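You operate a simulated robot arm through the tools that you are given. There is no shell and no other tool.

Carry out the task below with a simulated robot arm. There is one attempt and no reset: what you move stays moved.

JOB
Shut the orange-guard press down: tray off, bed in, air vented, main and light off.
Fine: the pressed tray goes on the brown bench; guard, settings and the other trays stay.
Where things are to end (x, y in the base frame): tray with purple grips within 6 cm of [59, -70].

Only the result counts: the job must be done as asked and must still hold three seconds after the hand-in. Knocking over, shifting, dropping, spilling or breaking anything else fails it.

ROBOT AND FRAMES
A 6-joint arm with a two-finger gripper, fixed in place. Base frame: the origin is on the floor under the middle of its stand, x ahead of it, y to its left, z up. Lengths are in cm, angles in rad, forces in N, time in s.
It reaches about 141.7 cm from its shoulder. Its first joint turns from -2.897 to 2.897 rad. Payload 3.43 kg.
The TCP is the grasp point between the finger pads, 2 cm short of the fingertips. In the tool frame z runs along the fingers and y along their closing line. The gripper opens to 19 cm; its body begins 24.8 cm behind the TCP.
Orientation is that of the tool frame in the base frame, as a unit quaternion [x, y, z, w]. With the fingers straight down and closing along the base's y, the tool's x points along the base's -x, its y along +y and its z along -z.

CONTROLS
- The arm moves only by the tool jog_arm. Its argument "deltas" is a list of rows, each an object of numbers (a shift or turn left out is 0, a gripper value left out holds the last): "rx", "ry", "rz": the turn, a rotation vector about the base's x, y, z in units of 4 degrees (1.0 is 4 degrees); "dx", "dy", "dz": the shift along the base's x, y, z in units of 20 mm (1.0 is 20 mm); "gripper": the opening, from 0 (shut) to 1 (fully open). In form: [{"rx": .., "ry": .., "rz": .., "dx": .., "dy": .., "dz": .., "gripper": ..}, ...]. A call has 1 to 20 rows; each row shifts and turns the commanded pose from where the row before left it. A call with a number of a shift or a turn outside -1 to 1 is refused whole. A row lasts 0.2 s, in which the tool goes at most 5 cm and 0.15 rad; a call with a longer step from one row to the next is refused whole, and so is a gripper value outside its range. Where a pose cannot be reached the arm comes as near as it can. A force on the tool above 40 N (or 10 N above the force at the start of the call, whichever is more), or a blocked arm, ends the call early, and 0.2 s more pass. The fingers move at their own pace (about 15.3 cm/s each) and stop on an object; they squeeze with about 45 N. The grip force told is the motor's: it shows also when the fingers shut on nothing. Time passes only in rows, and 0.2 s behind the last, so rows that do not move let the fingers close. It gives the time, the measured TCP pose, the force on the tool (base axes), the opening and the grip force at its end, in the units of the frame above (readings bear some noise), with the torque about the TCP (base axes, N m) and any sound that the robot's microphone picked up, and new pictures: "views" is both (left out), scene, wrist or none.
- Cameras (640 x 400 px; columns grow to the right, rows downward): "scene" is fixed at [4.95, -49.7, 155.75]; the picture's right is [-0.94, 0.35, 0.00], its down [0.32, 0.85, -0.42] and it looks along [-0.15, -0.40, -0.91] (base axes); focal length 214 px, centre (320, 200). "wrist" rides on the gripper at [7, -0.8, -28.8] in the tool frame; the picture's right is [0.12, 0.99, 0.00], its down [-0.96, 0.12, -0.25] and it looks along [-0.24, 0.03, 0.97] (tool axes); focal length 261 px, centre (320, 200). There is no depth. A picture from a camera that has moved, and an enlarged one, comes with that camera's place and axes in the base frame and with its lens.
- lift_body(by): moves the trunk up (or, below 0, down) by that many cm; the arm rides with it, the base frame stays. It gives what a move gives, with no picture.
- zoom(camera, box): a new picture of the part [left, top, right, bottom] of that camera's present view, enlarged. The clock stands still meanwhile.
- hand_in(): hands the job in; it is judged then, once.

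Places have to be worked out from the pictures, the camera data and where the tool is seen. Open the gripper and draw the arm clear of the work before you hand the job in, unless the task says otherwise.

The tools are called after "Emit:" by a JSON object that holds its "name" and its "arguments". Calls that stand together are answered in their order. jog_arm: Moves the arm, as the interface text tells. Its arguments: {"type":"object","properties":{"deltas":{"type":"array","items":{"type":"object","properties":{"rx":{"type":"number"},"ry":{"type":"number"},"rz":{"type":"number"},"dx":{"type":"number"},"dy":{"type":"number"},"dz":{"type":"number"},"gripper":{"type":"number"}}}},"views":{"type":"string","enum":["both","scene","wrist","none"]}},"required":["deltas"]} The other tools are called the same way: lift_body (by) moves the trunk up or down; zoom (camera, box) takes an enlarged picture of a part of a camera's view; hand_in () hands the job in.

At the start:

```text
time_s: 0.0
eef_pos: [62.37, -21.7, 118.99]
ee_rot: [0.0, 1.0, 0.001, 0.0]
ft_force: [0.0, -0.2, 0.1]
moment: [0.0, 0.0, 0.02]
gripper_width: 19.02
gripper_force: 0.2
trunk travel left (down, up): [-37.5, 6.5]
```

scene: 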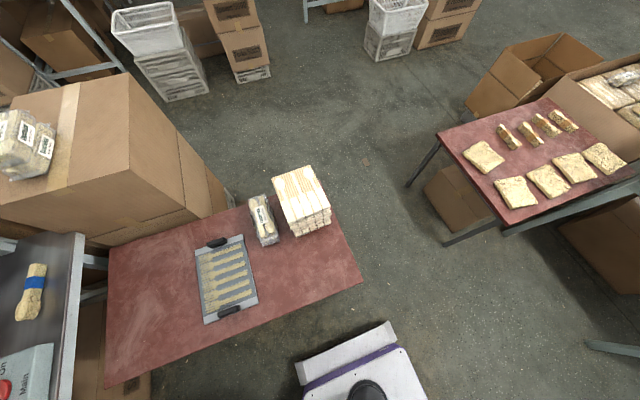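
wrist: 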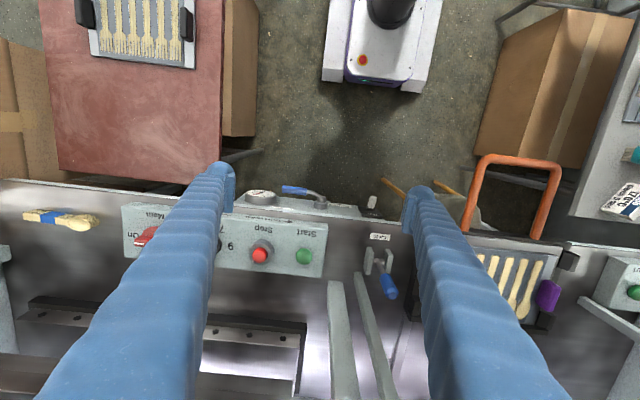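

I'll start by inspecting both views in more detail to understand the press, its controls and trays.

Emit:
{"name": "zoom", "arguments": {"camera": "wrist", "box": [0, 160, 320, 400]}}

Emit:
{"name": "zoom", "arguments": {"camera": "wrist", "box": [320, 140, 640, 340]}}

Emit:
{"name": "zoom", "arguments": {"camera": "scene", "box": [0, 180, 360, 400]}}

```text
1.67 times, centred on (160, 280) of wrist
camera zoom: at [55.26, -22.54, 147.72], right [-0.12, 0.99, 0.0], down [0.96, 0.12, 0.25], along [0.24, 0.03, -0.97], focal length 434 px, centre (587, 67)
```

zoom: 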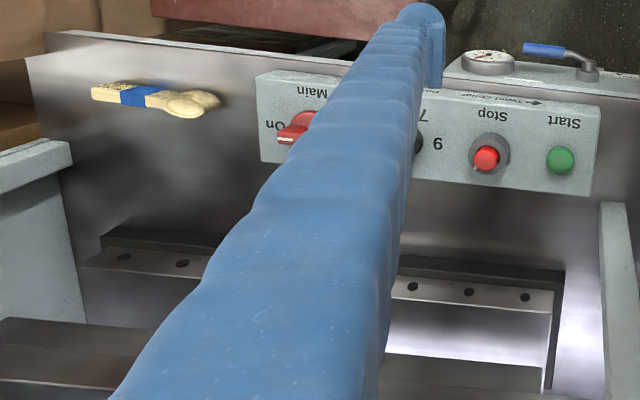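

```text
2.00 times, centred on (480, 240) of wrist
camera zoom: at [55.26, -22.54, 147.72], right [-0.12, 0.99, 0.0], down [0.96, 0.12, 0.25], along [0.24, 0.03, -0.97], focal length 521 px, centre (0, 120)
```

zoom: 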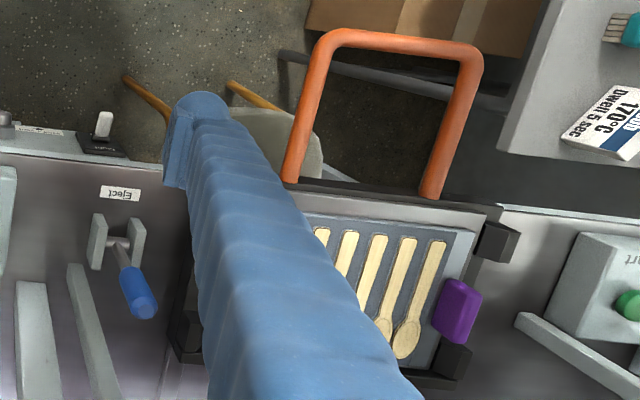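

```text
1.78 times, centred on (180, 290) of scene
camera zoom: at [4.95, -49.7, 155.75], right [-0.94, 0.35, 0.0], down [0.32, 0.85, -0.42], along [-0.15, -0.4, -0.91], focal length 381 px, centre (569, 40)
```

zoom: 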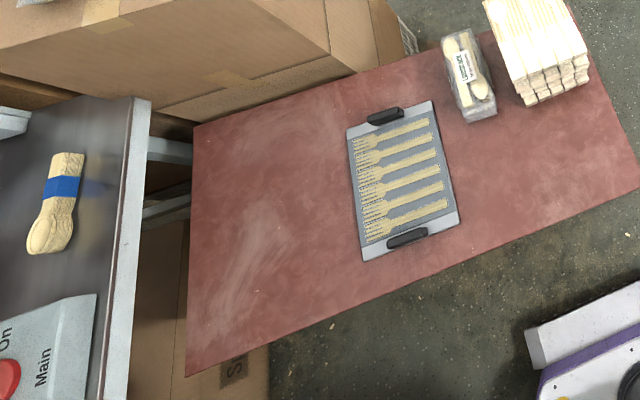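

The press is in front of the robot (+x), with controls and an orange guard to the left. I'll raise the tool and slide left to see the guard area with clear views.

Emit:
{"name": "jog_arm", "arguments": {"deltas": [{"dz": 1}, {"dz": 1}, {"dz": 1}, {"dz": 1}, {"dz": 1}, {"dz": 1}, {"dz": 1}, {"dx": -1}, {"dx": -1}, {"dx": -1}, {"dx": -1}, {"dx": -1}, {"dy": 1}, {"dy": 1}, {"dy": 1}, {"dy": 1}, {"dy": 1}, {"dy": 1}, {"dy": 1}, {"dy": 1}], "views": "both"}}

```text
time_s: 4.2
eef_pos: [52.3, -5.73, 133.09]
ee_rot: [0.0, 1.0, -0.001, -0.001]
ft_force: [-0.5, 0.1, -0.6]
moment: [-0.02, 0.0, -0.01]
gripper_width: 19.01
gripper_force: 0.1
trunk travel left (down, up): [-37.5, 6.5]
camera wrist: at [45.29, -6.44, 161.82], right [-0.12, 0.99, 0.0], down [0.96, 0.12, 0.25], along [0.24, 0.03, -0.97], focal length 261 px, centre (320, 200)
```

scene: 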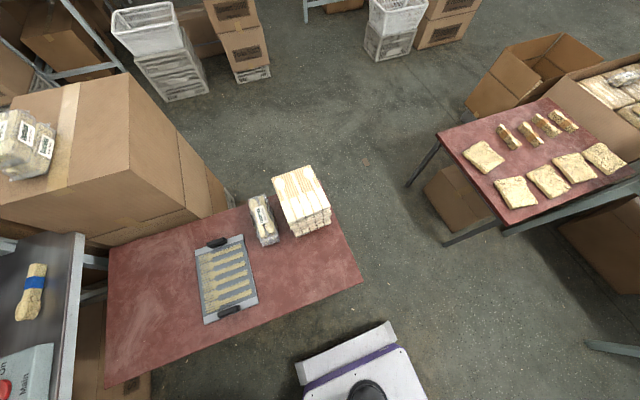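
wrist: 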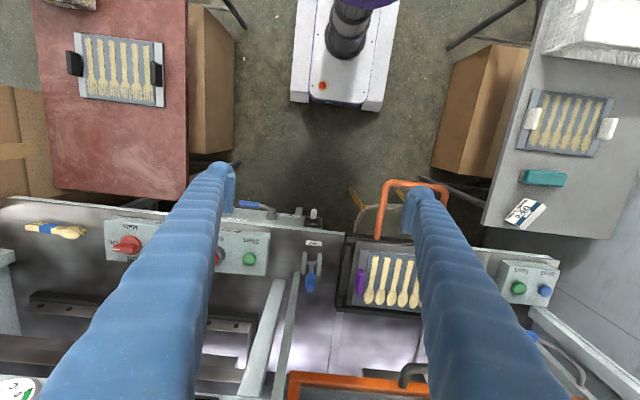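

I see the orange guard in two places; I'll tilt the tool to look further ahead into the press.

Emit:
{"name": "jog_arm", "arguments": {"deltas": [{"ry": -1}, {"ry": -1}, {"ry": -1}, {"ry": -1}, {"ry": -1}, {"ry": -1}, {"ry": -1}, {"ry": -1}], "views": "wrist"}}

```text
time_s: 6.0
eef_pos: [52.06, -5.12, 132.71]
ee_rot: [-0.007, 0.962, 0.003, 0.271]
ft_force: [0.0, -0.1, -0.9]
moment: [-0.01, -0.05, -0.03]
gripper_width: 18.99
gripper_force: 0.1
trunk travel left (down, up): [-37.5, 6.5]
camera wrist: at [31.16, -6.17, 153.46], right [-0.12, 0.99, -0.06], down [0.69, 0.12, 0.71], along [0.71, 0.04, -0.7], focal length 261 px, centre (320, 200)
```

wrist: 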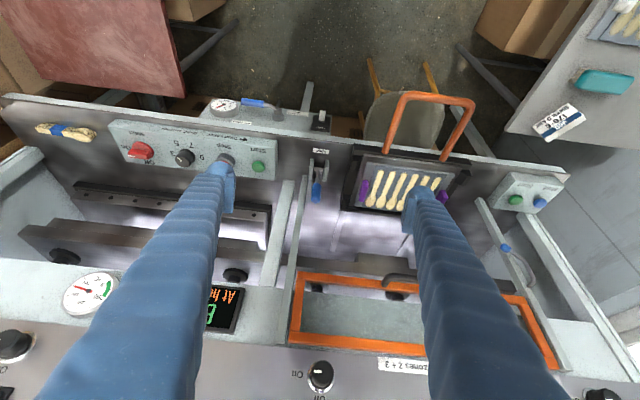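

Emit:
{"name": "zoom", "arguments": {"camera": "wrist", "box": [0, 80, 300, 260]}}

Emit:
{"name": "zoom", "arguments": {"camera": "wrist", "box": [280, 80, 580, 260]}}

Emit:
{"name": "zoom", "arguments": {"camera": "wrist", "box": [0, 220, 320, 400]}}

Emit:
{"name": "zoom", "arguments": {"camera": "wrist", "box": [280, 220, 640, 400]}}

```text
2.13 times, centred on (150, 170) of wrist
camera zoom: at [31.16, -6.17, 153.46], right [-0.12, 0.99, -0.06], down [0.69, 0.12, 0.71], along [0.71, 0.04, -0.7], focal length 556 px, centre (683, 264)
```

zoom: 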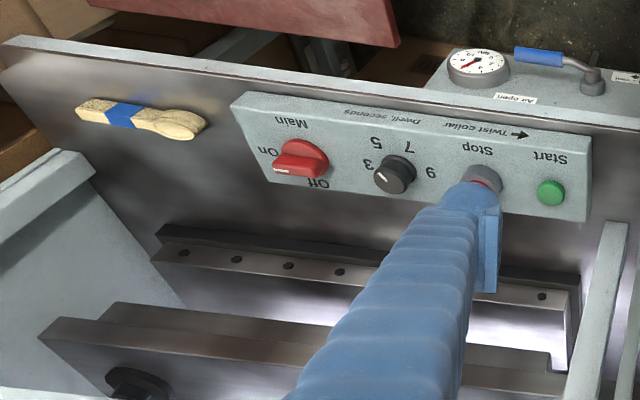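

```text
2.13 times, centred on (430, 170) of wrist
camera zoom: at [31.16, -6.17, 153.46], right [-0.12, 0.99, -0.06], down [0.69, 0.12, 0.71], along [0.71, 0.04, -0.7], focal length 556 px, centre (85, 264)
```

zoom: 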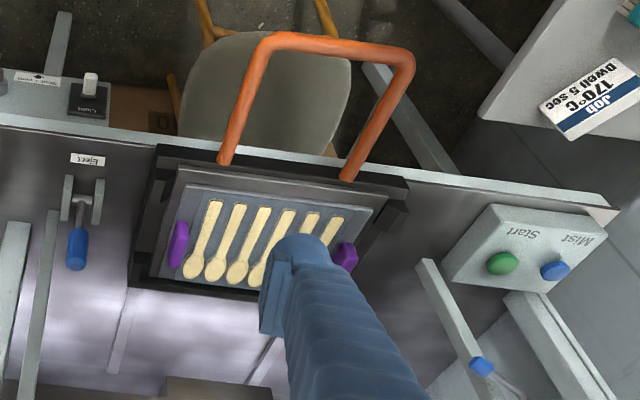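

```text
2.00 times, centred on (160, 310) of wrist
camera zoom: at [31.16, -6.17, 153.46], right [-0.12, 0.99, -0.06], down [0.69, 0.12, 0.71], along [0.71, 0.04, -0.7], focal length 521 px, centre (640, -20)
```

zoom: 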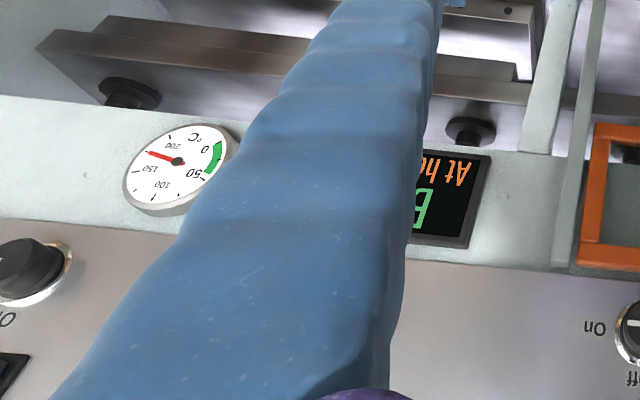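

```text
1.78 times, centred on (460, 310) of wrist
camera zoom: at [31.16, -6.17, 153.46], right [-0.12, 0.99, -0.06], down [0.69, 0.12, 0.71], along [0.71, 0.04, -0.7], focal length 463 px, centre (71, 4)
```

zoom: 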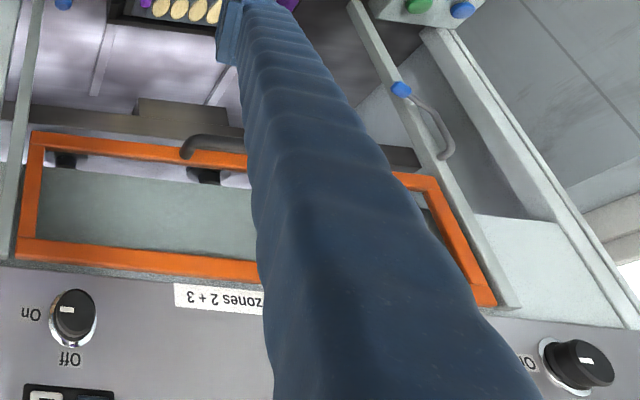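

I'll scan along y with this tilt to see everything between the fingers.

Emit:
{"name": "jog_arm", "arguments": {"deltas": [{"dy": 1}, {"dy": 1}, {"dy": 1}, {"dy": 1}, {"dy": 1}, {"dy": 1}, {"dy": 1}, {"dy": 1}, {"dy": 1}, {"dy": 1}], "views": "wrist"}}

```text
time_s: 8.2
eef_pos: [52.08, 14.27, 132.82]
ee_rot: [0.0, 0.961, 0.0, 0.276]
ft_force: [0.9, 0.6, 0.4]
moment: [-0.03, 0.0, 0.03]
gripper_width: 19.01
gripper_force: 0.0
trunk travel left (down, up): [-37.5, 6.5]
camera wrist: at [30.98, 13.49, 153.6], right [-0.1, 0.99, -0.06], down [0.68, 0.12, 0.72], along [0.72, 0.03, -0.69], focal length 261 px, centre (320, 200)
```

wrist: 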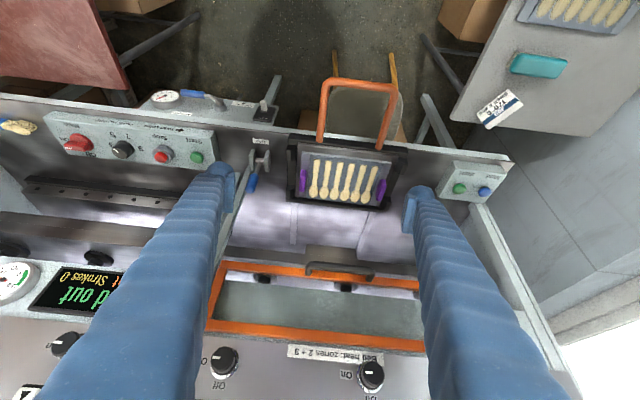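

Emit:
{"name": "zoom", "arguments": {"camera": "wrist", "box": [220, 60, 440, 220]}}

Emit:
{"name": "zoom", "arguments": {"camera": "wrist", "box": [180, 200, 460, 400]}}

Emit:
{"name": "zoom", "arguments": {"camera": "wrist", "box": [0, 60, 240, 210]}}

Emit:
{"name": "zoom", "arguments": {"camera": "wrist", "box": [0, 220, 200, 400]}}

```text
2.50 times, centred on (330, 140) of wrist
camera zoom: at [30.98, 13.49, 153.6], right [-0.1, 0.99, -0.06], down [0.68, 0.12, 0.72], along [0.72, 0.03, -0.69], focal length 652 px, centre (295, 350)
```

zoom: 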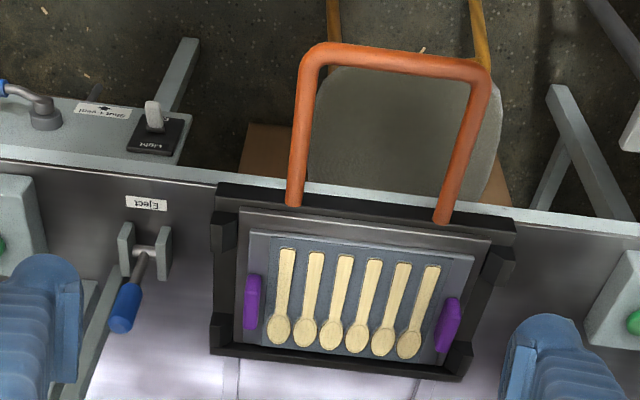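

```text
2.00 times, centred on (320, 300) of wrist
camera zoom: at [30.98, 13.49, 153.6], right [-0.1, 0.99, -0.06], down [0.68, 0.12, 0.72], along [0.72, 0.03, -0.69], focal length 521 px, centre (320, 0)
```

zoom: 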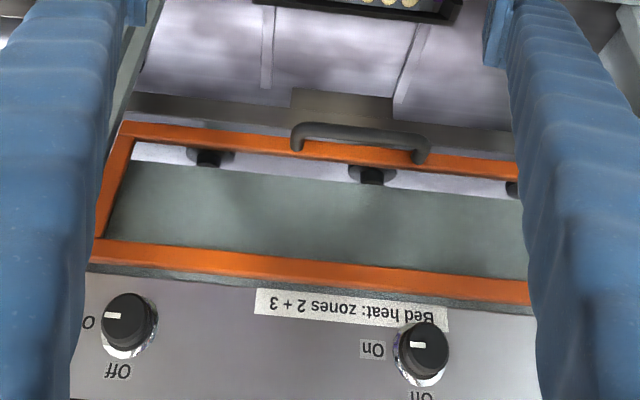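

```text
2.67 times, centred on (120, 135) of wrist
camera zoom: at [30.98, 13.49, 153.6], right [-0.1, 0.99, -0.06], down [0.68, 0.12, 0.72], along [0.72, 0.03, -0.69], focal length 695 px, centre (853, 373)
```

zoom: 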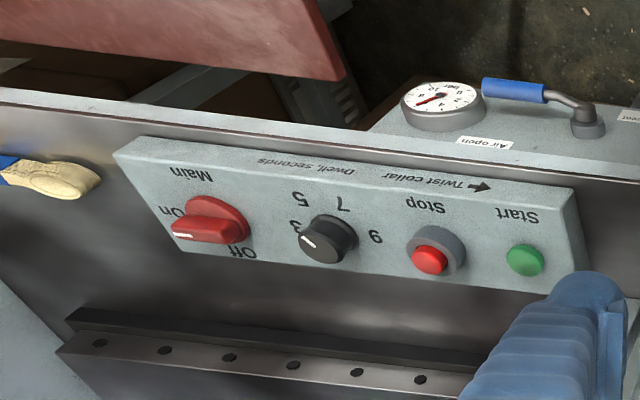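

```text
2.22 times, centred on (100, 310) of wrist
camera zoom: at [30.98, 13.49, 153.6], right [-0.1, 0.99, -0.06], down [0.68, 0.12, 0.72], along [0.72, 0.03, -0.69], focal length 579 px, centre (809, -44)
```

zoom: 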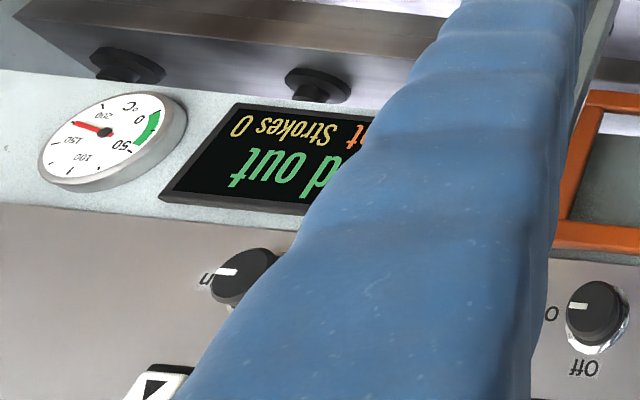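

Emit:
{"name": "jog_arm", "arguments": {"deltas": [{"dy": -1}, {"dy": -1}, {"dy": -1}, {"dy": -1}, {"dy": -1}, {"dy": -1}, {"dy": -1}, {"dy": -1}, {"dy": -1}, {"dy": -1}, {"dy": -1}, {"dy": -1}, {"dy": -1}, {"dy": -1}, {"dy": -1}, {"dy": -1}, {"dy": -1}, {"dy": -1}, {"dy": -1}, {"dy": -1}], "views": "wrist"}}

```text
time_s: 12.4
eef_pos: [52.22, -25.85, 133.11]
ee_rot: [0.0, 0.961, 0.0, 0.275]
ft_force: [-0.3, -0.3, -0.3]
moment: [0.07, 0.06, 0.02]
gripper_width: 18.99
gripper_force: 0.1
trunk travel left (down, up): [-37.5, 6.5]
camera wrist: at [31.02, -26.6, 153.79], right [-0.1, 0.99, -0.06], down [0.68, 0.11, 0.72], along [0.72, 0.03, -0.69], focal length 261 px, centre (320, 200)
```

wrist: 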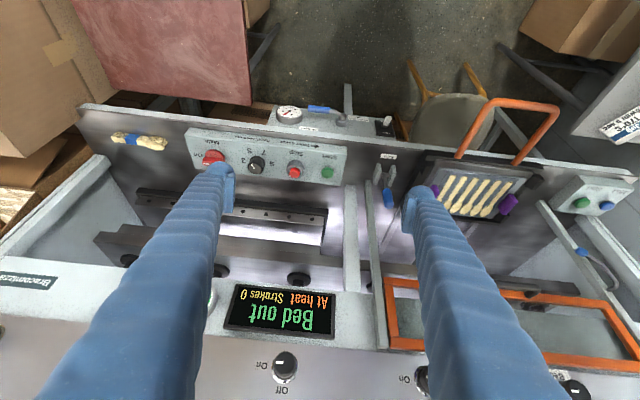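

Emit:
{"name": "zoom", "arguments": {"camera": "wrist", "box": [170, 90, 410, 240]}}

Emit:
{"name": "zoom", "arguments": {"camera": "wrist", "box": [0, 240, 220, 400]}}

Emit:
{"name": "zoom", "arguments": {"camera": "wrist", "box": [200, 240, 440, 400]}}

Emit:
{"name": "zoom", "arguments": {"camera": "scene", "box": [0, 220, 160, 400]}}

```text
2.67 times, centred on (290, 165) of wrist
camera zoom: at [31.02, -26.6, 153.79], right [-0.1, 0.99, -0.06], down [0.68, 0.11, 0.72], along [0.72, 0.03, -0.69], focal length 695 px, centre (400, 293)
```

zoom: 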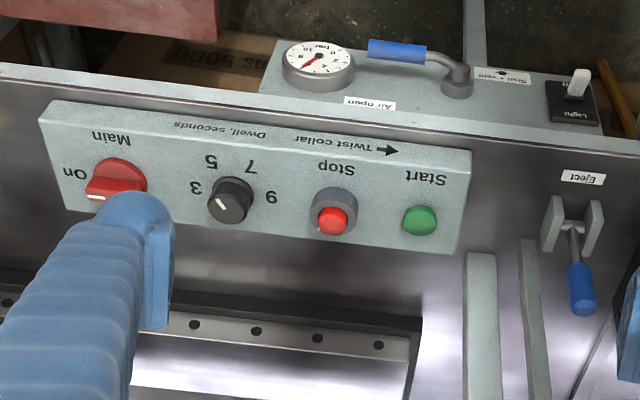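

```text
2.50 times, centred on (110, 320) of wrist
camera zoom: at [31.02, -26.6, 153.79], right [-0.1, 0.99, -0.06], down [0.68, 0.11, 0.72], along [0.72, 0.03, -0.69], focal length 652 px, centre (845, -100)
```

zoom: 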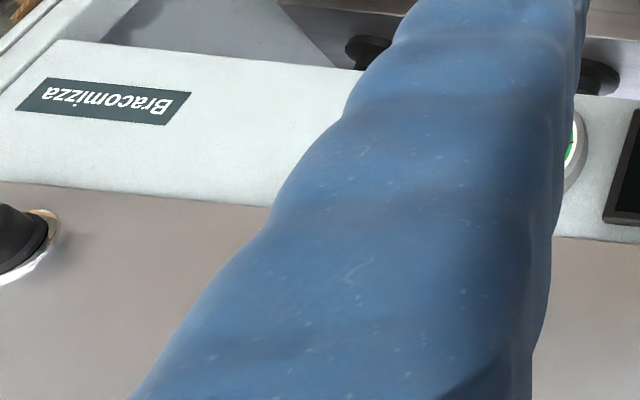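

```text
2.50 times, centred on (320, 320) of wrist
camera zoom: at [31.02, -26.6, 153.79], right [-0.1, 0.99, -0.06], down [0.68, 0.11, 0.72], along [0.72, 0.03, -0.69], focal length 652 px, centre (320, -100)
```

zoom: 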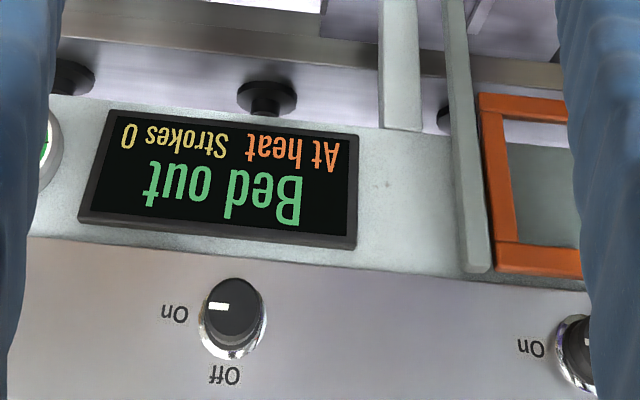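

```text
2.22 times, centred on (80, 310) of scene
camera zoom: at [4.95, -49.7, 155.75], right [-0.94, 0.35, 0.0], down [0.32, 0.85, -0.42], along [-0.15, -0.4, -0.91], focal length 477 px, centre (853, -44)
```

zoom: 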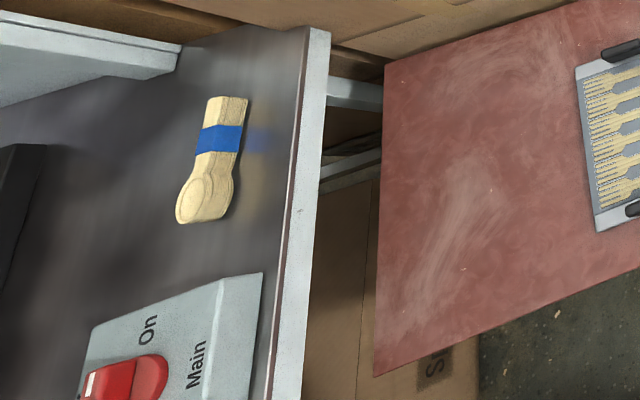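

The whole machine is one press ("Bed out", "At heat"). I estimate the purple-grip tray centre near (84, 22, 95), guard raised at x≈89, z≈122–137, and bed handle bar near (55, 21, 91). I'll go back in front of the tray for close inspection.

Emit:
{"name": "jog_arm", "arguments": {"deltas": [{"dy": 1}, {"dy": 1}, {"dy": 1}, {"dy": 1}, {"dy": 1}, {"dy": 1}, {"dy": 1}, {"dy": 1}, {"dy": 1}, {"dy": 1}, {"dy": 1}, {"dy": 1}, {"dy": 1}, {"dy": 1}, {"dy": 1}, {"dy": 1}, {"dy": 1}, {"dy": 1}, {"dy": 1}, {"dy": 1}], "views": "none"}}

Emit:
{"name": "jog_arm", "arguments": {"deltas": [{"dy": 1, "dz": -0.5}, {"dy": 1, "dz": -0.5}, {"dy": 1, "dz": -0.5}, {"dy": 1, "dz": -0.5}, {"dz": -1}, {"dz": -1}, {"dz": -1}], "views": "wrist"}}

```text
time_s: 16.6
eef_pos: [52.23, 14.2, 133.05]
ee_rot: [0.0, 0.961, 0.0, 0.276]
ft_force: [-0.6, 1.1, -0.3]
moment: [0.06, 0.02, -0.02]
gripper_width: 19.03
gripper_force: 0.0
trunk travel left (down, up): [-37.5, 6.5]
```

```text
time_s: 18.2
eef_pos: [53.48, 23.34, 132.07]
ee_rot: [0.014, 0.941, 0.05, 0.335]
ft_force: [-0.2, 0.7, 0.6]
moment: [0.03, -0.08, 0.03]
gripper_width: 18.99
gripper_force: 0.1
trunk travel left (down, up): [-37.5, 6.5]
stopped in row 7: the arm was blocked; the commanded pose is now the measured one
camera wrist: at [30.09, 20.64, 149.64], right [-0.1, 0.99, 0.03], down [0.59, 0.04, 0.81], along [0.8, 0.1, -0.59], focal length 261 px, centre (320, 200)
```

wrist: 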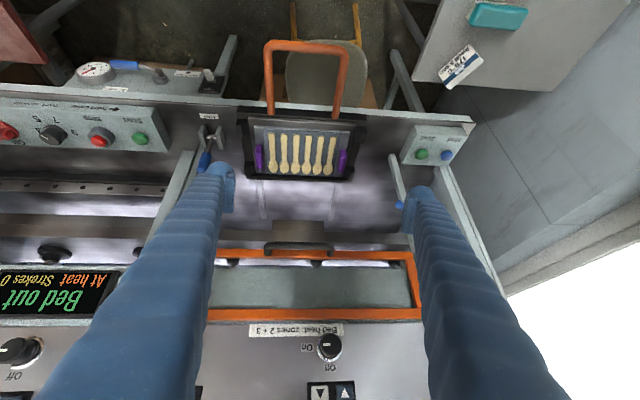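

The arm got blocked (likely folded close to the base). I'll restore the tilt while moving outward in x, away from the fold limit but short of the guard.

Emit:
{"name": "jog_arm", "arguments": {"deltas": [{"dx": 1, "rx": -0.75, "ry": 0.89}, {"dx": 1, "rx": -0.74, "ry": 0.89}, {"dx": 1}, {"dx": 1}, {"dx": 1}, {"dx": 1}, {"dx": 1}], "views": "wrist"}}

```text
time_s: 19.8
eef_pos: [67.63, 23.39, 131.43]
ee_rot: [-0.002, 0.962, -0.002, 0.272]
ft_force: [0.3, 1.6, 0.7]
moment: [-0.03, -0.02, -0.02]
gripper_width: 18.99
gripper_force: 0.1
trunk travel left (down, up): [-37.5, 6.5]
camera wrist: at [46.61, 22.81, 152.23], right [-0.1, 0.99, -0.07], down [0.69, 0.12, 0.71], along [0.72, 0.02, -0.7], focal length 261 px, centre (320, 200)
```

wrist: 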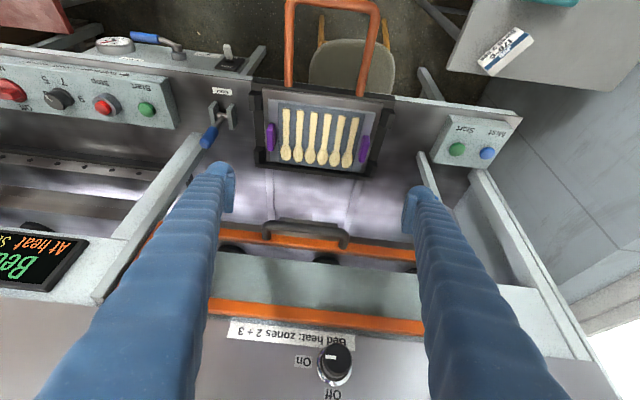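

Now zoom on the tray, eject lever and air valve area from this closer vantage.

Emit:
{"name": "zoom", "arguments": {"camera": "wrist", "box": [240, 70, 400, 190]}}

Emit:
{"name": "zoom", "arguments": {"camera": "wrist", "box": [80, 20, 260, 160]}}

Emit:
{"name": "zoom", "arguments": {"camera": "wrist", "box": [400, 0, 560, 200]}}

Emit:
{"name": "zoom", "arguments": {"camera": "wrist", "box": [220, 180, 420, 300]}}

```text
3.33 times, centred on (320, 130) of wrist
camera zoom: at [46.61, 22.81, 152.23], right [-0.1, 0.99, -0.07], down [0.69, 0.12, 0.71], along [0.72, 0.02, -0.7], focal length 869 px, centre (320, 433)
```

zoom: 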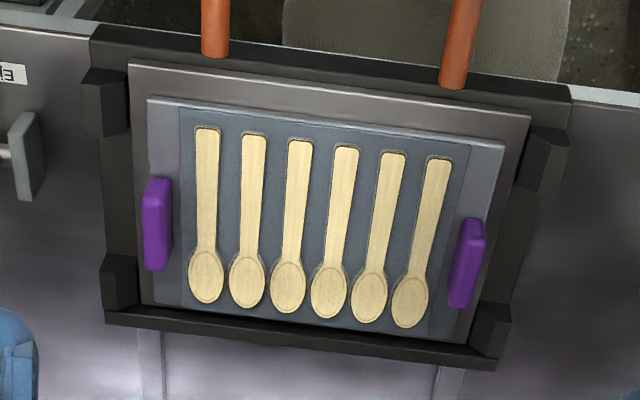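

```text
2.86 times, centred on (170, 90) of wrist
camera zoom: at [46.61, 22.81, 152.23], right [-0.1, 0.99, -0.07], down [0.69, 0.12, 0.71], along [0.72, 0.02, -0.7], focal length 745 px, centre (749, 514)
```

zoom: 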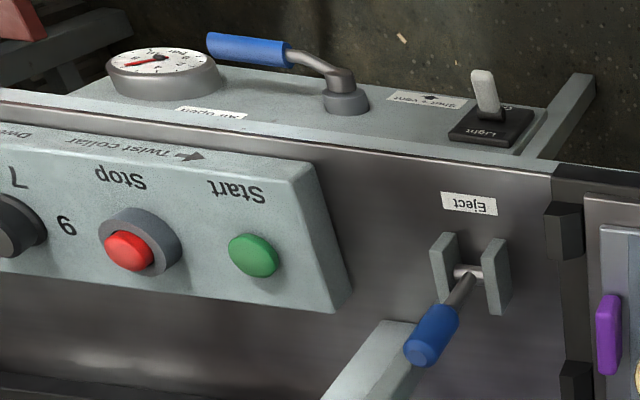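

```text
2.00 times, centred on (480, 100) of wrist
camera zoom: at [46.61, 22.81, 152.23], right [-0.1, 0.99, -0.07], down [0.69, 0.12, 0.71], along [0.72, 0.02, -0.7], focal length 521 px, centre (0, 400)
```

zoom: 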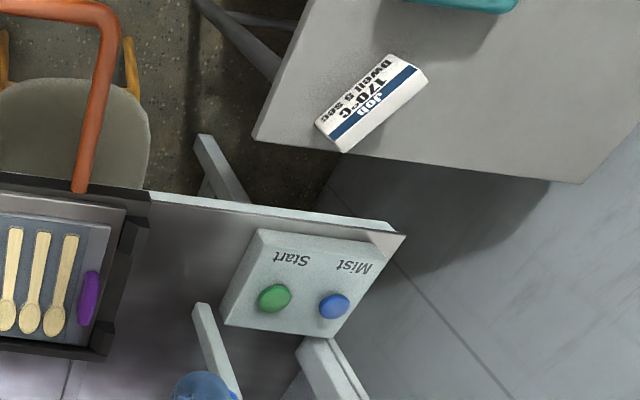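

```text
3.20 times, centred on (320, 240) of wrist
camera zoom: at [46.61, 22.81, 152.23], right [-0.1, 0.99, -0.07], down [0.69, 0.12, 0.71], along [0.72, 0.02, -0.7], focal length 834 px, centre (320, 72)
```

zoom: 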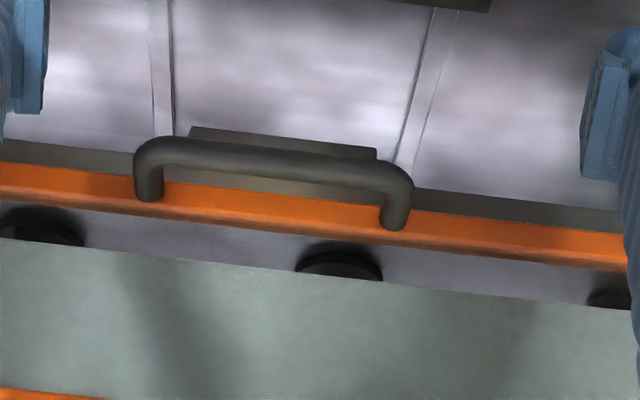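

The trays are about 18×26 cm; I plan to pinch the +y purple grip (≈(84, 33.6, 96)) with the fingers tilted to stay clear of the raised guard. I'll descend in front of it with the gripper partly open.

Emit:
{"name": "jog_arm", "arguments": {"deltas": [{"dy": 0.5, "dz": -0.9, "ry": 0.2, "gripper": 0.42}, {"dy": 0.5, "dz": -0.9, "ry": 0.2}, {"dy": 0.5, "dz": -0.9, "ry": 0.2}, {"dy": 0.5, "dz": -0.9, "ry": 0.2}, {"dy": 0.5, "dz": -0.9, "ry": 0.2}, {"dy": 0.5, "dz": -0.9, "ry": 0.2}, {"dy": 0.5, "dz": -0.9, "ry": 0.2}, {"dy": 0.5, "dz": -0.9, "ry": 0.2}, {"dy": 0.5, "dz": -0.9, "ry": 0.2}, {"dy": 0.5, "dz": -0.9, "ry": 0.2}], "views": "wrist"}}

```text
time_s: 22.0
eef_pos: [67.81, 33.49, 113.54]
ee_rot: [-0.002, 0.979, -0.004, 0.204]
ft_force: [0.8, -0.2, 0.1]
moment: [-0.03, 0.0, 0.0]
gripper_width: 7.99
gripper_force: 0.0
trunk travel left (down, up): [-37.5, 6.5]
camera wrist: at [49.92, 32.86, 137.04], right [-0.11, 0.99, -0.06], down [0.78, 0.12, 0.61], along [0.61, 0.02, -0.79], focal length 261 px, centre (320, 200)
```

wrist: 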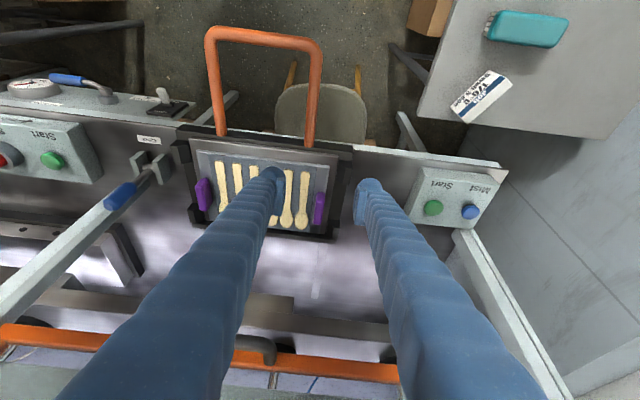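

Emit:
{"name": "zoom", "arguments": {"camera": "wrist", "box": [180, 120, 400, 260]}}

Emit:
{"name": "zoom", "arguments": {"camera": "wrist", "box": [270, 160, 390, 240]}}

```text
2.86 times, centred on (290, 190) of wrist
camera zoom: at [49.92, 32.86, 137.04], right [-0.11, 0.99, -0.06], down [0.78, 0.12, 0.61], along [0.61, 0.02, -0.79], focal length 745 px, centre (406, 229)
```

zoom: 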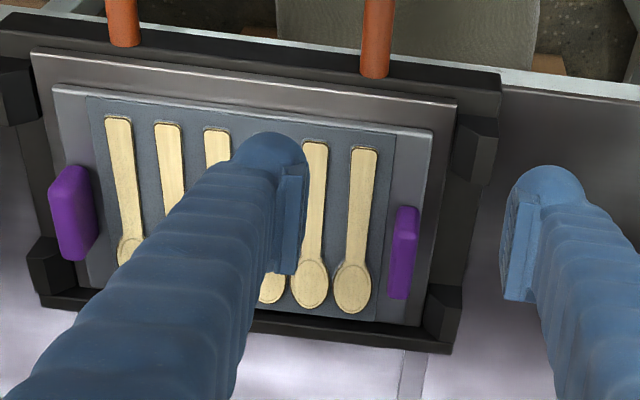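

```text
5.00 times, centred on (330, 200) of wrist
camera zoom: at [49.92, 32.86, 137.04], right [-0.11, 0.99, -0.06], down [0.78, 0.12, 0.61], along [0.61, 0.02, -0.79], focal length 1303 px, centre (270, 200)
```

zoom: 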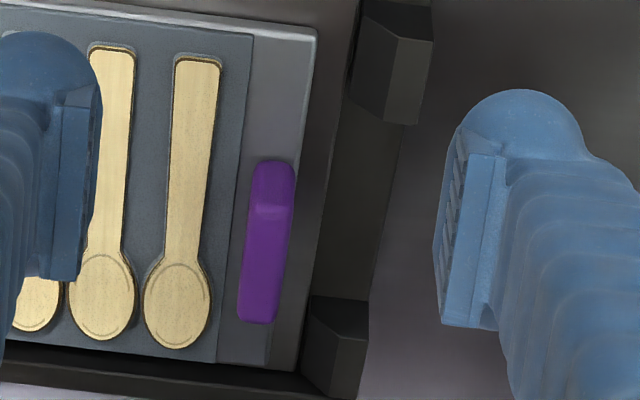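

The grip measures about 1.9 (y) × 5.5 (x) × 3.2 cm tall, at x≈81.5–87, y≈34, z≈94–97. I'll move above it with a narrower opening and check alignment.

Emit:
{"name": "jog_arm", "arguments": {"deltas": [{"dx": 1, "gripper": 0.27}, {"dx": 1}, {"dx": 1}, {"dx": 1, "dy": 0.1}, {"dx": 1, "dy": 0.1}, {"dx": 1, "dz": -1}, {"dx": 1, "dz": -1}, {"dx": 0.9, "dz": -1}, {"dz": -1}], "views": "wrist"}}

```text
time_s: 24.0
eef_pos: [83.61, 33.87, 105.37]
ee_rot: [0.0, 0.979, -0.004, 0.204]
ft_force: [0.4, 0.6, 0.1]
moment: [0.0, 0.0, 0.01]
gripper_width: 5.12
gripper_force: 0.2
trunk travel left (down, up): [-37.5, 6.5]
camera wrist: at [65.72, 33.19, 128.96], right [-0.11, 0.99, -0.06], down [0.78, 0.12, 0.61], along [0.61, 0.02, -0.79], focal length 261 px, centre (320, 200)
```

wrist: 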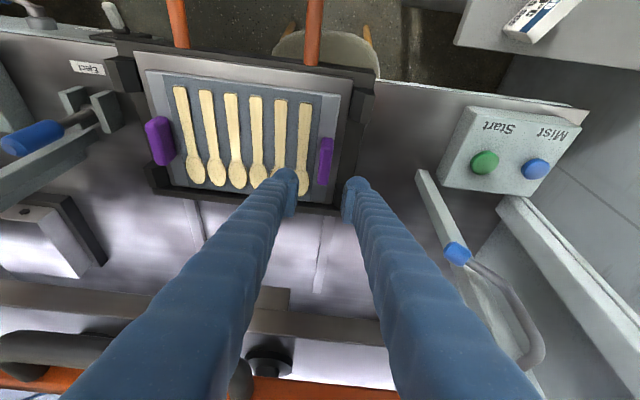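

Emit:
{"name": "zoom", "arguments": {"camera": "wrist", "box": [260, 110, 400, 220]}}

```text
3.64 times, centred on (330, 165) of wrist
camera zoom: at [65.72, 33.19, 128.96], right [-0.11, 0.99, -0.06], down [0.78, 0.12, 0.61], along [0.61, 0.02, -0.79], focal length 948 px, centre (284, 327)
```

zoom: 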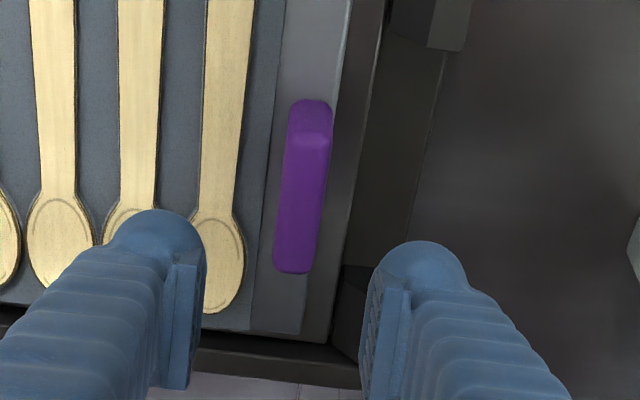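

Grip centred near (84.7, 34.0), top z≈96–97, tray surface ≈93.5. Descending to TCP z≈97.3 around it.

Emit:
{"name": "jog_arm", "arguments": {"deltas": [{"dx": 0.2, "dy": 0.06, "dz": -0.8}, {"dx": 0.2, "dz": -0.8}, {"dz": -0.8}, {"dz": -0.8}, {"dz": -0.8}], "views": "wrist"}}

Emit:
{"name": "zoom", "arguments": {"camera": "wrist", "box": [230, 90, 410, 220]}}

```text
time_s: 25.2
eef_pos: [84.42, 33.94, 97.17]
ee_rot: [0.0, 0.979, -0.005, 0.204]
ft_force: [0.5, 0.3, 0.4]
moment: [-0.02, 0.03, -0.04]
gripper_width: 5.13
gripper_force: 0.0
trunk travel left (down, up): [-37.5, 6.5]
camera wrist: at [66.56, 33.3, 120.81], right [-0.11, 0.99, -0.05], down [0.78, 0.12, 0.61], along [0.61, 0.02, -0.79], focal length 261 px, centre (320, 200)
```

wrist: 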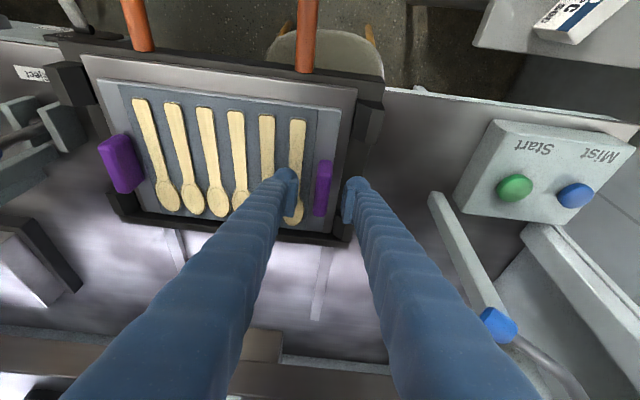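

```text
3.08 times, centred on (320, 155) of wrist
camera zoom: at [66.56, 33.3, 120.81], right [-0.11, 0.99, -0.05], down [0.78, 0.12, 0.61], along [0.61, 0.02, -0.79], focal length 802 px, centre (320, 338)
```

zoom: 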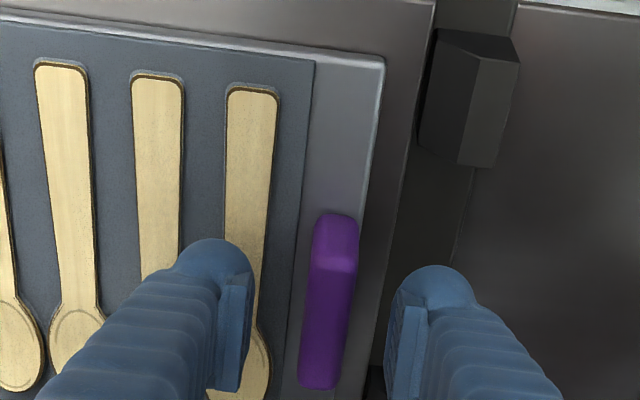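

Aligned well. Small correction, then close on the grip.

Emit:
{"name": "jog_arm", "arguments": {"deltas": [{"dx": 0.2, "dy": 0.1, "dz": -0.15}, {"gripper": 0}, {}, {}, {}], "views": "wrist"}}

Emit:
{"name": "zoom", "arguments": {"camera": "wrist", "box": [230, 90, 410, 220]}}

```text
time_s: 26.4
eef_pos: [84.75, 34.04, 96.99]
ee_rot: [0.0, 0.979, -0.004, 0.205]
ft_force: [-1.3, -0.1, -0.1]
moment: [0.09, 0.13, -0.08]
gripper_width: 1.7
gripper_force: 44.8
trunk travel left (down, up): [-37.5, 6.5]
camera wrist: at [66.85, 33.5, 120.59], right [-0.11, 0.99, -0.06], down [0.78, 0.12, 0.61], along [0.61, 0.02, -0.79], focal length 261 px, centre (320, 200)
```

wrist: 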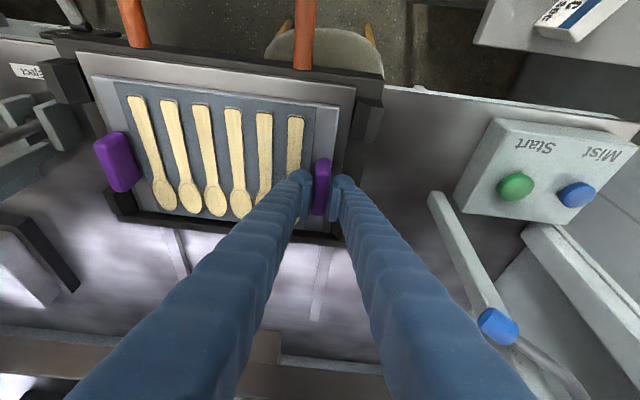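

```text
3.08 times, centred on (320, 155) of wrist
camera zoom: at [66.85, 33.5, 120.59], right [-0.11, 0.99, -0.06], down [0.78, 0.12, 0.61], along [0.61, 0.02, -0.79], focal length 802 px, centre (320, 338)
```

zoom: 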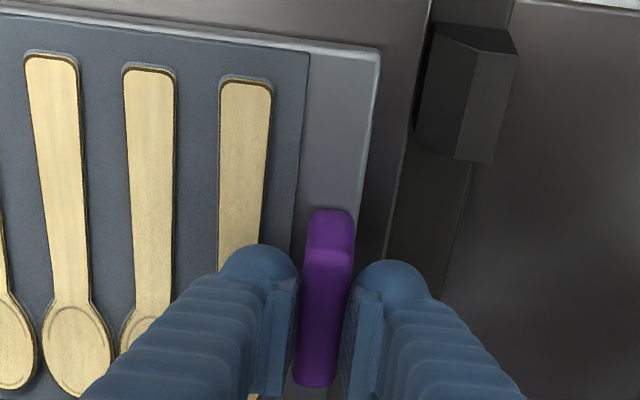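

Gripped firmly (width 1.7 cm). I'll lift 1.5 cm slowly and check weight and tilt.

Emit:
{"name": "jog_arm", "arguments": {"deltas": [{"dz": 0.25}, {"dz": 0.25}, {"dz": 0.25}, {}], "views": "wrist"}}

Emit:
{"name": "zoom", "arguments": {"camera": "wrist", "box": [60, 40, 420, 260]}}

```text
time_s: 27.4
eef_pos: [84.86, 34.09, 98.82]
ee_rot: [-0.002, 0.979, -0.004, 0.205]
ft_force: [-3.6, 7.0, 19.9]
moment: [3.98, 0.44, 1.35]
gripper_width: 0.45
gripper_force: 35.9
trunk travel left (down, up): [-37.5, 6.5]
camera wrist: at [66.89, 33.48, 122.29], right [-0.11, 0.99, -0.06], down [0.78, 0.12, 0.61], along [0.62, 0.02, -0.79], focal length 261 px, centre (320, 200)
```

wrist: 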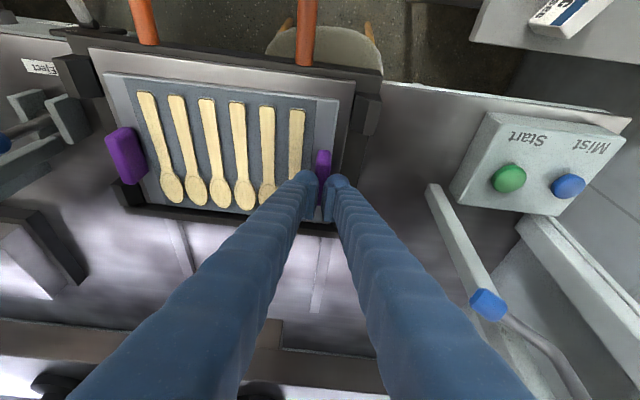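

```text
1.78 times, centred on (240, 150) of wrist
camera zoom: at [66.89, 33.48, 122.29], right [-0.11, 0.99, -0.06], down [0.78, 0.12, 0.61], along [0.62, 0.02, -0.79], focal length 463 px, centre (462, 289)
```

zoom: 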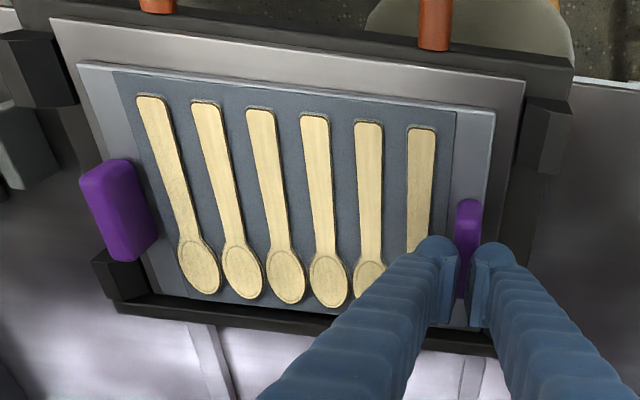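

Emit:
{"name": "zoom", "arguments": {"camera": "wrist", "box": [280, 130, 370, 220]}}

Emit:
{"name": "zoom", "arguments": {"camera": "wrist", "box": [90, 60, 200, 220]}}

```text
4.44 times, centred on (325, 175) of wrist
camera zoom: at [66.89, 33.48, 122.29], right [-0.11, 0.99, -0.06], down [0.78, 0.12, 0.61], along [0.62, 0.02, -0.79], focal length 1158 px, centre (298, 311)
```

zoom: 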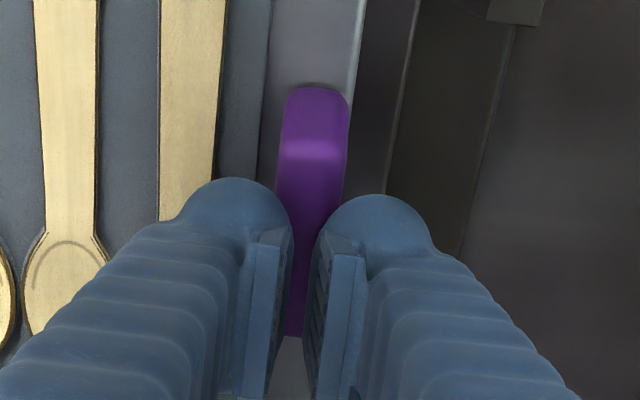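

```text
2.50 times, centred on (145, 140) of wrist
camera zoom: at [66.89, 33.48, 122.29], right [-0.11, 0.99, -0.06], down [0.78, 0.12, 0.61], along [0.62, 0.02, -0.79], focal length 652 px, centre (758, 350)
```

zoom: 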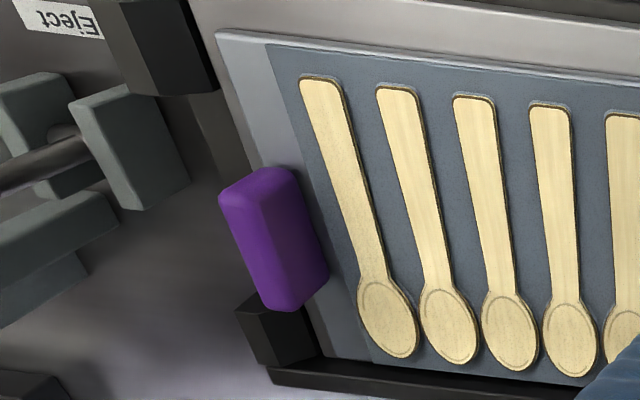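

The fingers slid up the grip while the tray stayed seated — it seems held in the bed. I'll check readings after a pause.

Emit:
{"name": "jog_arm", "arguments": {"deltas": [{}, {}], "views": "wrist"}}

```text
time_s: 28.0
eef_pos: [84.66, 33.97, 98.84]
ee_rot: [-0.002, 0.978, -0.004, 0.206]
ft_force: [1.1, -1.7, 26.2]
moment: [0.12, 0.19, -0.01]
gripper_width: 0.57
gripper_force: 34.3
trunk travel left (down, up): [-37.5, 6.5]
camera wrist: at [66.72, 33.4, 122.33], right [-0.11, 0.99, -0.05], down [0.78, 0.12, 0.61], along [0.62, 0.03, -0.79], focal length 261 px, centre (320, 200)
```

wrist: 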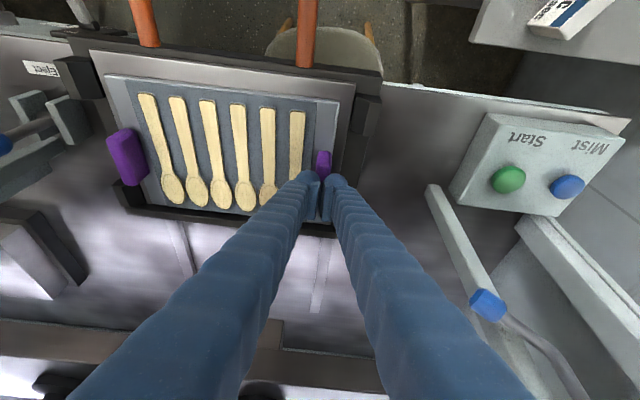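

The tool is only wedging on the rounded top of the grip; the tray itself didn't move. The tray is evidently held until ejected, so I'll open, rise, and inspect the Eject lever.

Emit:
{"name": "jog_arm", "arguments": {"deltas": [{"gripper": 0.27}, {}, {"dz": 0.5}, {"dz": 1}, {"dz": 1}, {"dz": 1}, {"dz": 1, "dx": -1}, {"dx": -1, "dz": 1}, {"dx": -1, "dz": 1}, {"dx": -1}, {"dx": -1}, {"dx": -1}], "views": "wrist"}}

Emit:
{"name": "zoom", "arguments": {"camera": "wrist", "box": [100, 90, 400, 260]}}

```text
time_s: 30.6
eef_pos: [72.56, 34.16, 111.58]
ee_rot: [-0.001, 0.979, -0.004, 0.204]
ft_force: [0.1, -0.1, 0.0]
moment: [-0.01, -0.01, 0.02]
gripper_width: 5.12
gripper_force: 0.0
trunk travel left (down, up): [-37.5, 6.5]
camera wrist: at [54.71, 33.54, 135.15], right [-0.11, 0.99, -0.06], down [0.78, 0.12, 0.61], along [0.61, 0.02, -0.79], focal length 261 px, centre (320, 200)
```

wrist: 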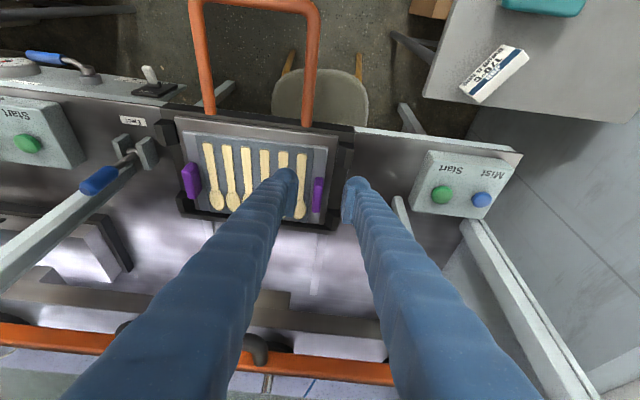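

```text
2.13 times, centred on (250, 175) of wrist
camera zoom: at [54.71, 33.54, 135.15], right [-0.11, 0.99, -0.06], down [0.78, 0.12, 0.61], along [0.61, 0.02, -0.79], focal length 556 px, centre (469, 253)
```

zoom: 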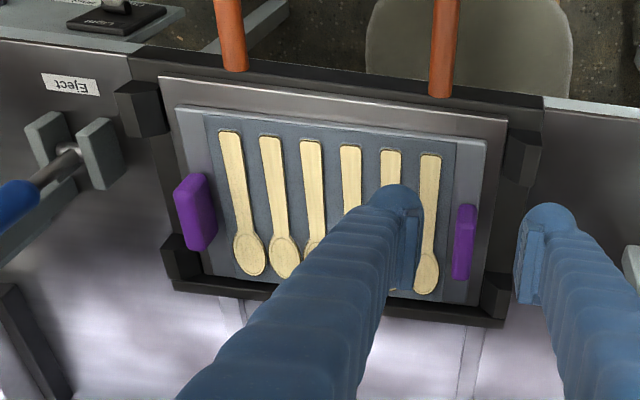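

Tray still seated in place. I'll move to in front of the Eject lever (≈(84, -4, 88–101)) for a closer look.

Emit:
{"name": "jog_arm", "arguments": {"deltas": [{"dy": -1, "dz": 0.5}, {"dy": -1, "dz": 0.5}, {"dy": -1, "dz": 0.5}, {"dy": -1, "dz": 0.5}, {"dy": -1}, {"dy": -1}, {"dy": -1}, {"dy": -1}, {"dy": -1}, {"dy": -1}, {"dy": -1}, {"dy": -1}, {"dy": -1}, {"dy": -1}, {"dy": -1}, {"dy": -1}, {"dy": -1}], "views": "wrist"}}

Emit:
{"name": "zoom", "arguments": {"camera": "wrist", "box": [220, 80, 440, 240]}}

```text
time_s: 34.2
eef_pos: [72.89, 0.03, 115.59]
ee_rot: [-0.001, 0.979, -0.005, 0.205]
ft_force: [0.0, -0.1, -1.3]
moment: [0.03, 0.0, 0.01]
gripper_width: 5.13
gripper_force: 0.2
trunk travel left (down, up): [-37.5, 6.5]
camera wrist: at [54.89, -0.55, 139.12], right [-0.11, 0.99, -0.06], down [0.78, 0.12, 0.61], along [0.61, 0.02, -0.79], focal length 261 px, centre (320, 200)
```

wrist: 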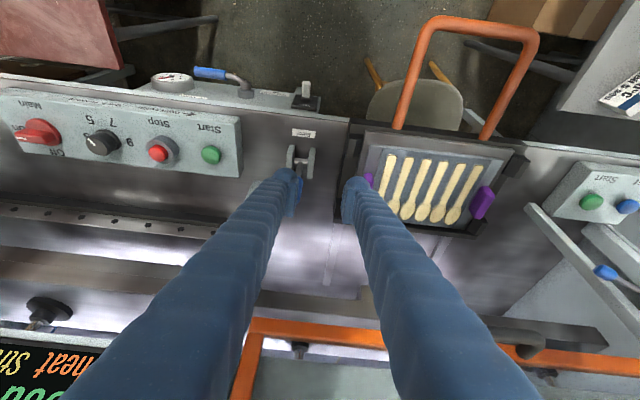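

```text
2.50 times, centred on (330, 160) of wrist
camera zoom: at [54.89, -0.55, 139.12], right [-0.11, 0.99, -0.06], down [0.78, 0.12, 0.61], along [0.61, 0.02, -0.79], focal length 652 px, centre (295, 300)
```

zoom: 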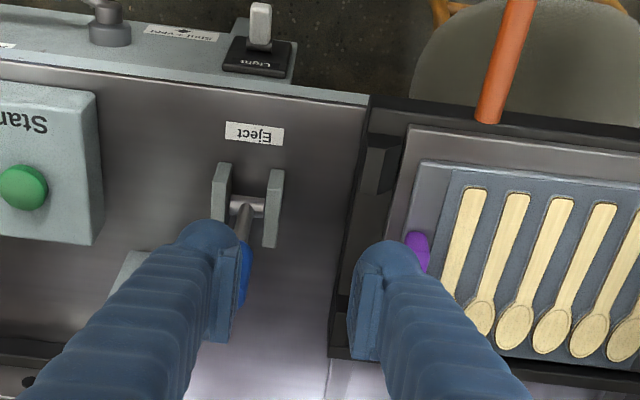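

Emit:
{"name": "jog_arm", "arguments": {"deltas": [{"dy": -1}, {"dy": -1}], "views": "wrist"}}

Emit:
{"name": "zoom", "arguments": {"camera": "wrist", "box": [240, 90, 420, 240]}}

```text
time_s: 34.8
eef_pos: [72.8, -4.03, 115.64]
ee_rot: [-0.001, 0.979, -0.004, 0.205]
ft_force: [0.3, 0.0, -0.5]
moment: [0.07, -0.02, 0.04]
gripper_width: 5.11
gripper_force: 0.0
trunk travel left (down, up): [-37.5, 6.5]
camera wrist: at [54.94, -4.59, 139.13], right [-0.11, 0.99, -0.05], down [0.78, 0.12, 0.61], along [0.61, 0.02, -0.79], focal length 261 px, centre (320, 200)
```

wrist: 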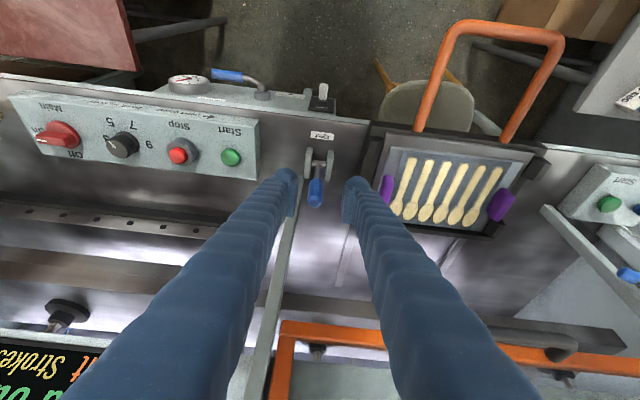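

```text
2.67 times, centred on (330, 165) of wrist
camera zoom: at [54.94, -4.59, 139.13], right [-0.11, 0.99, -0.05], down [0.78, 0.12, 0.61], along [0.61, 0.02, -0.79], focal length 695 px, centre (293, 293)
```

zoom: 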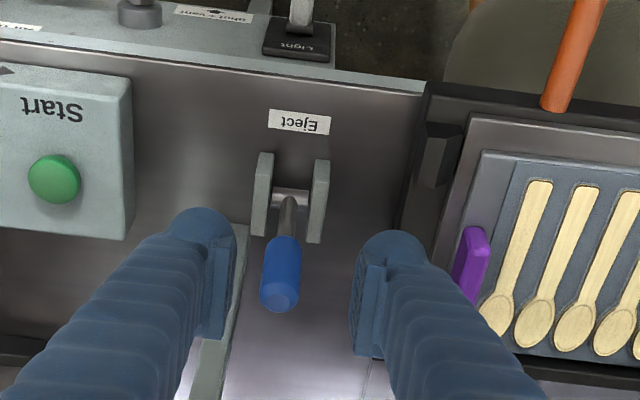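

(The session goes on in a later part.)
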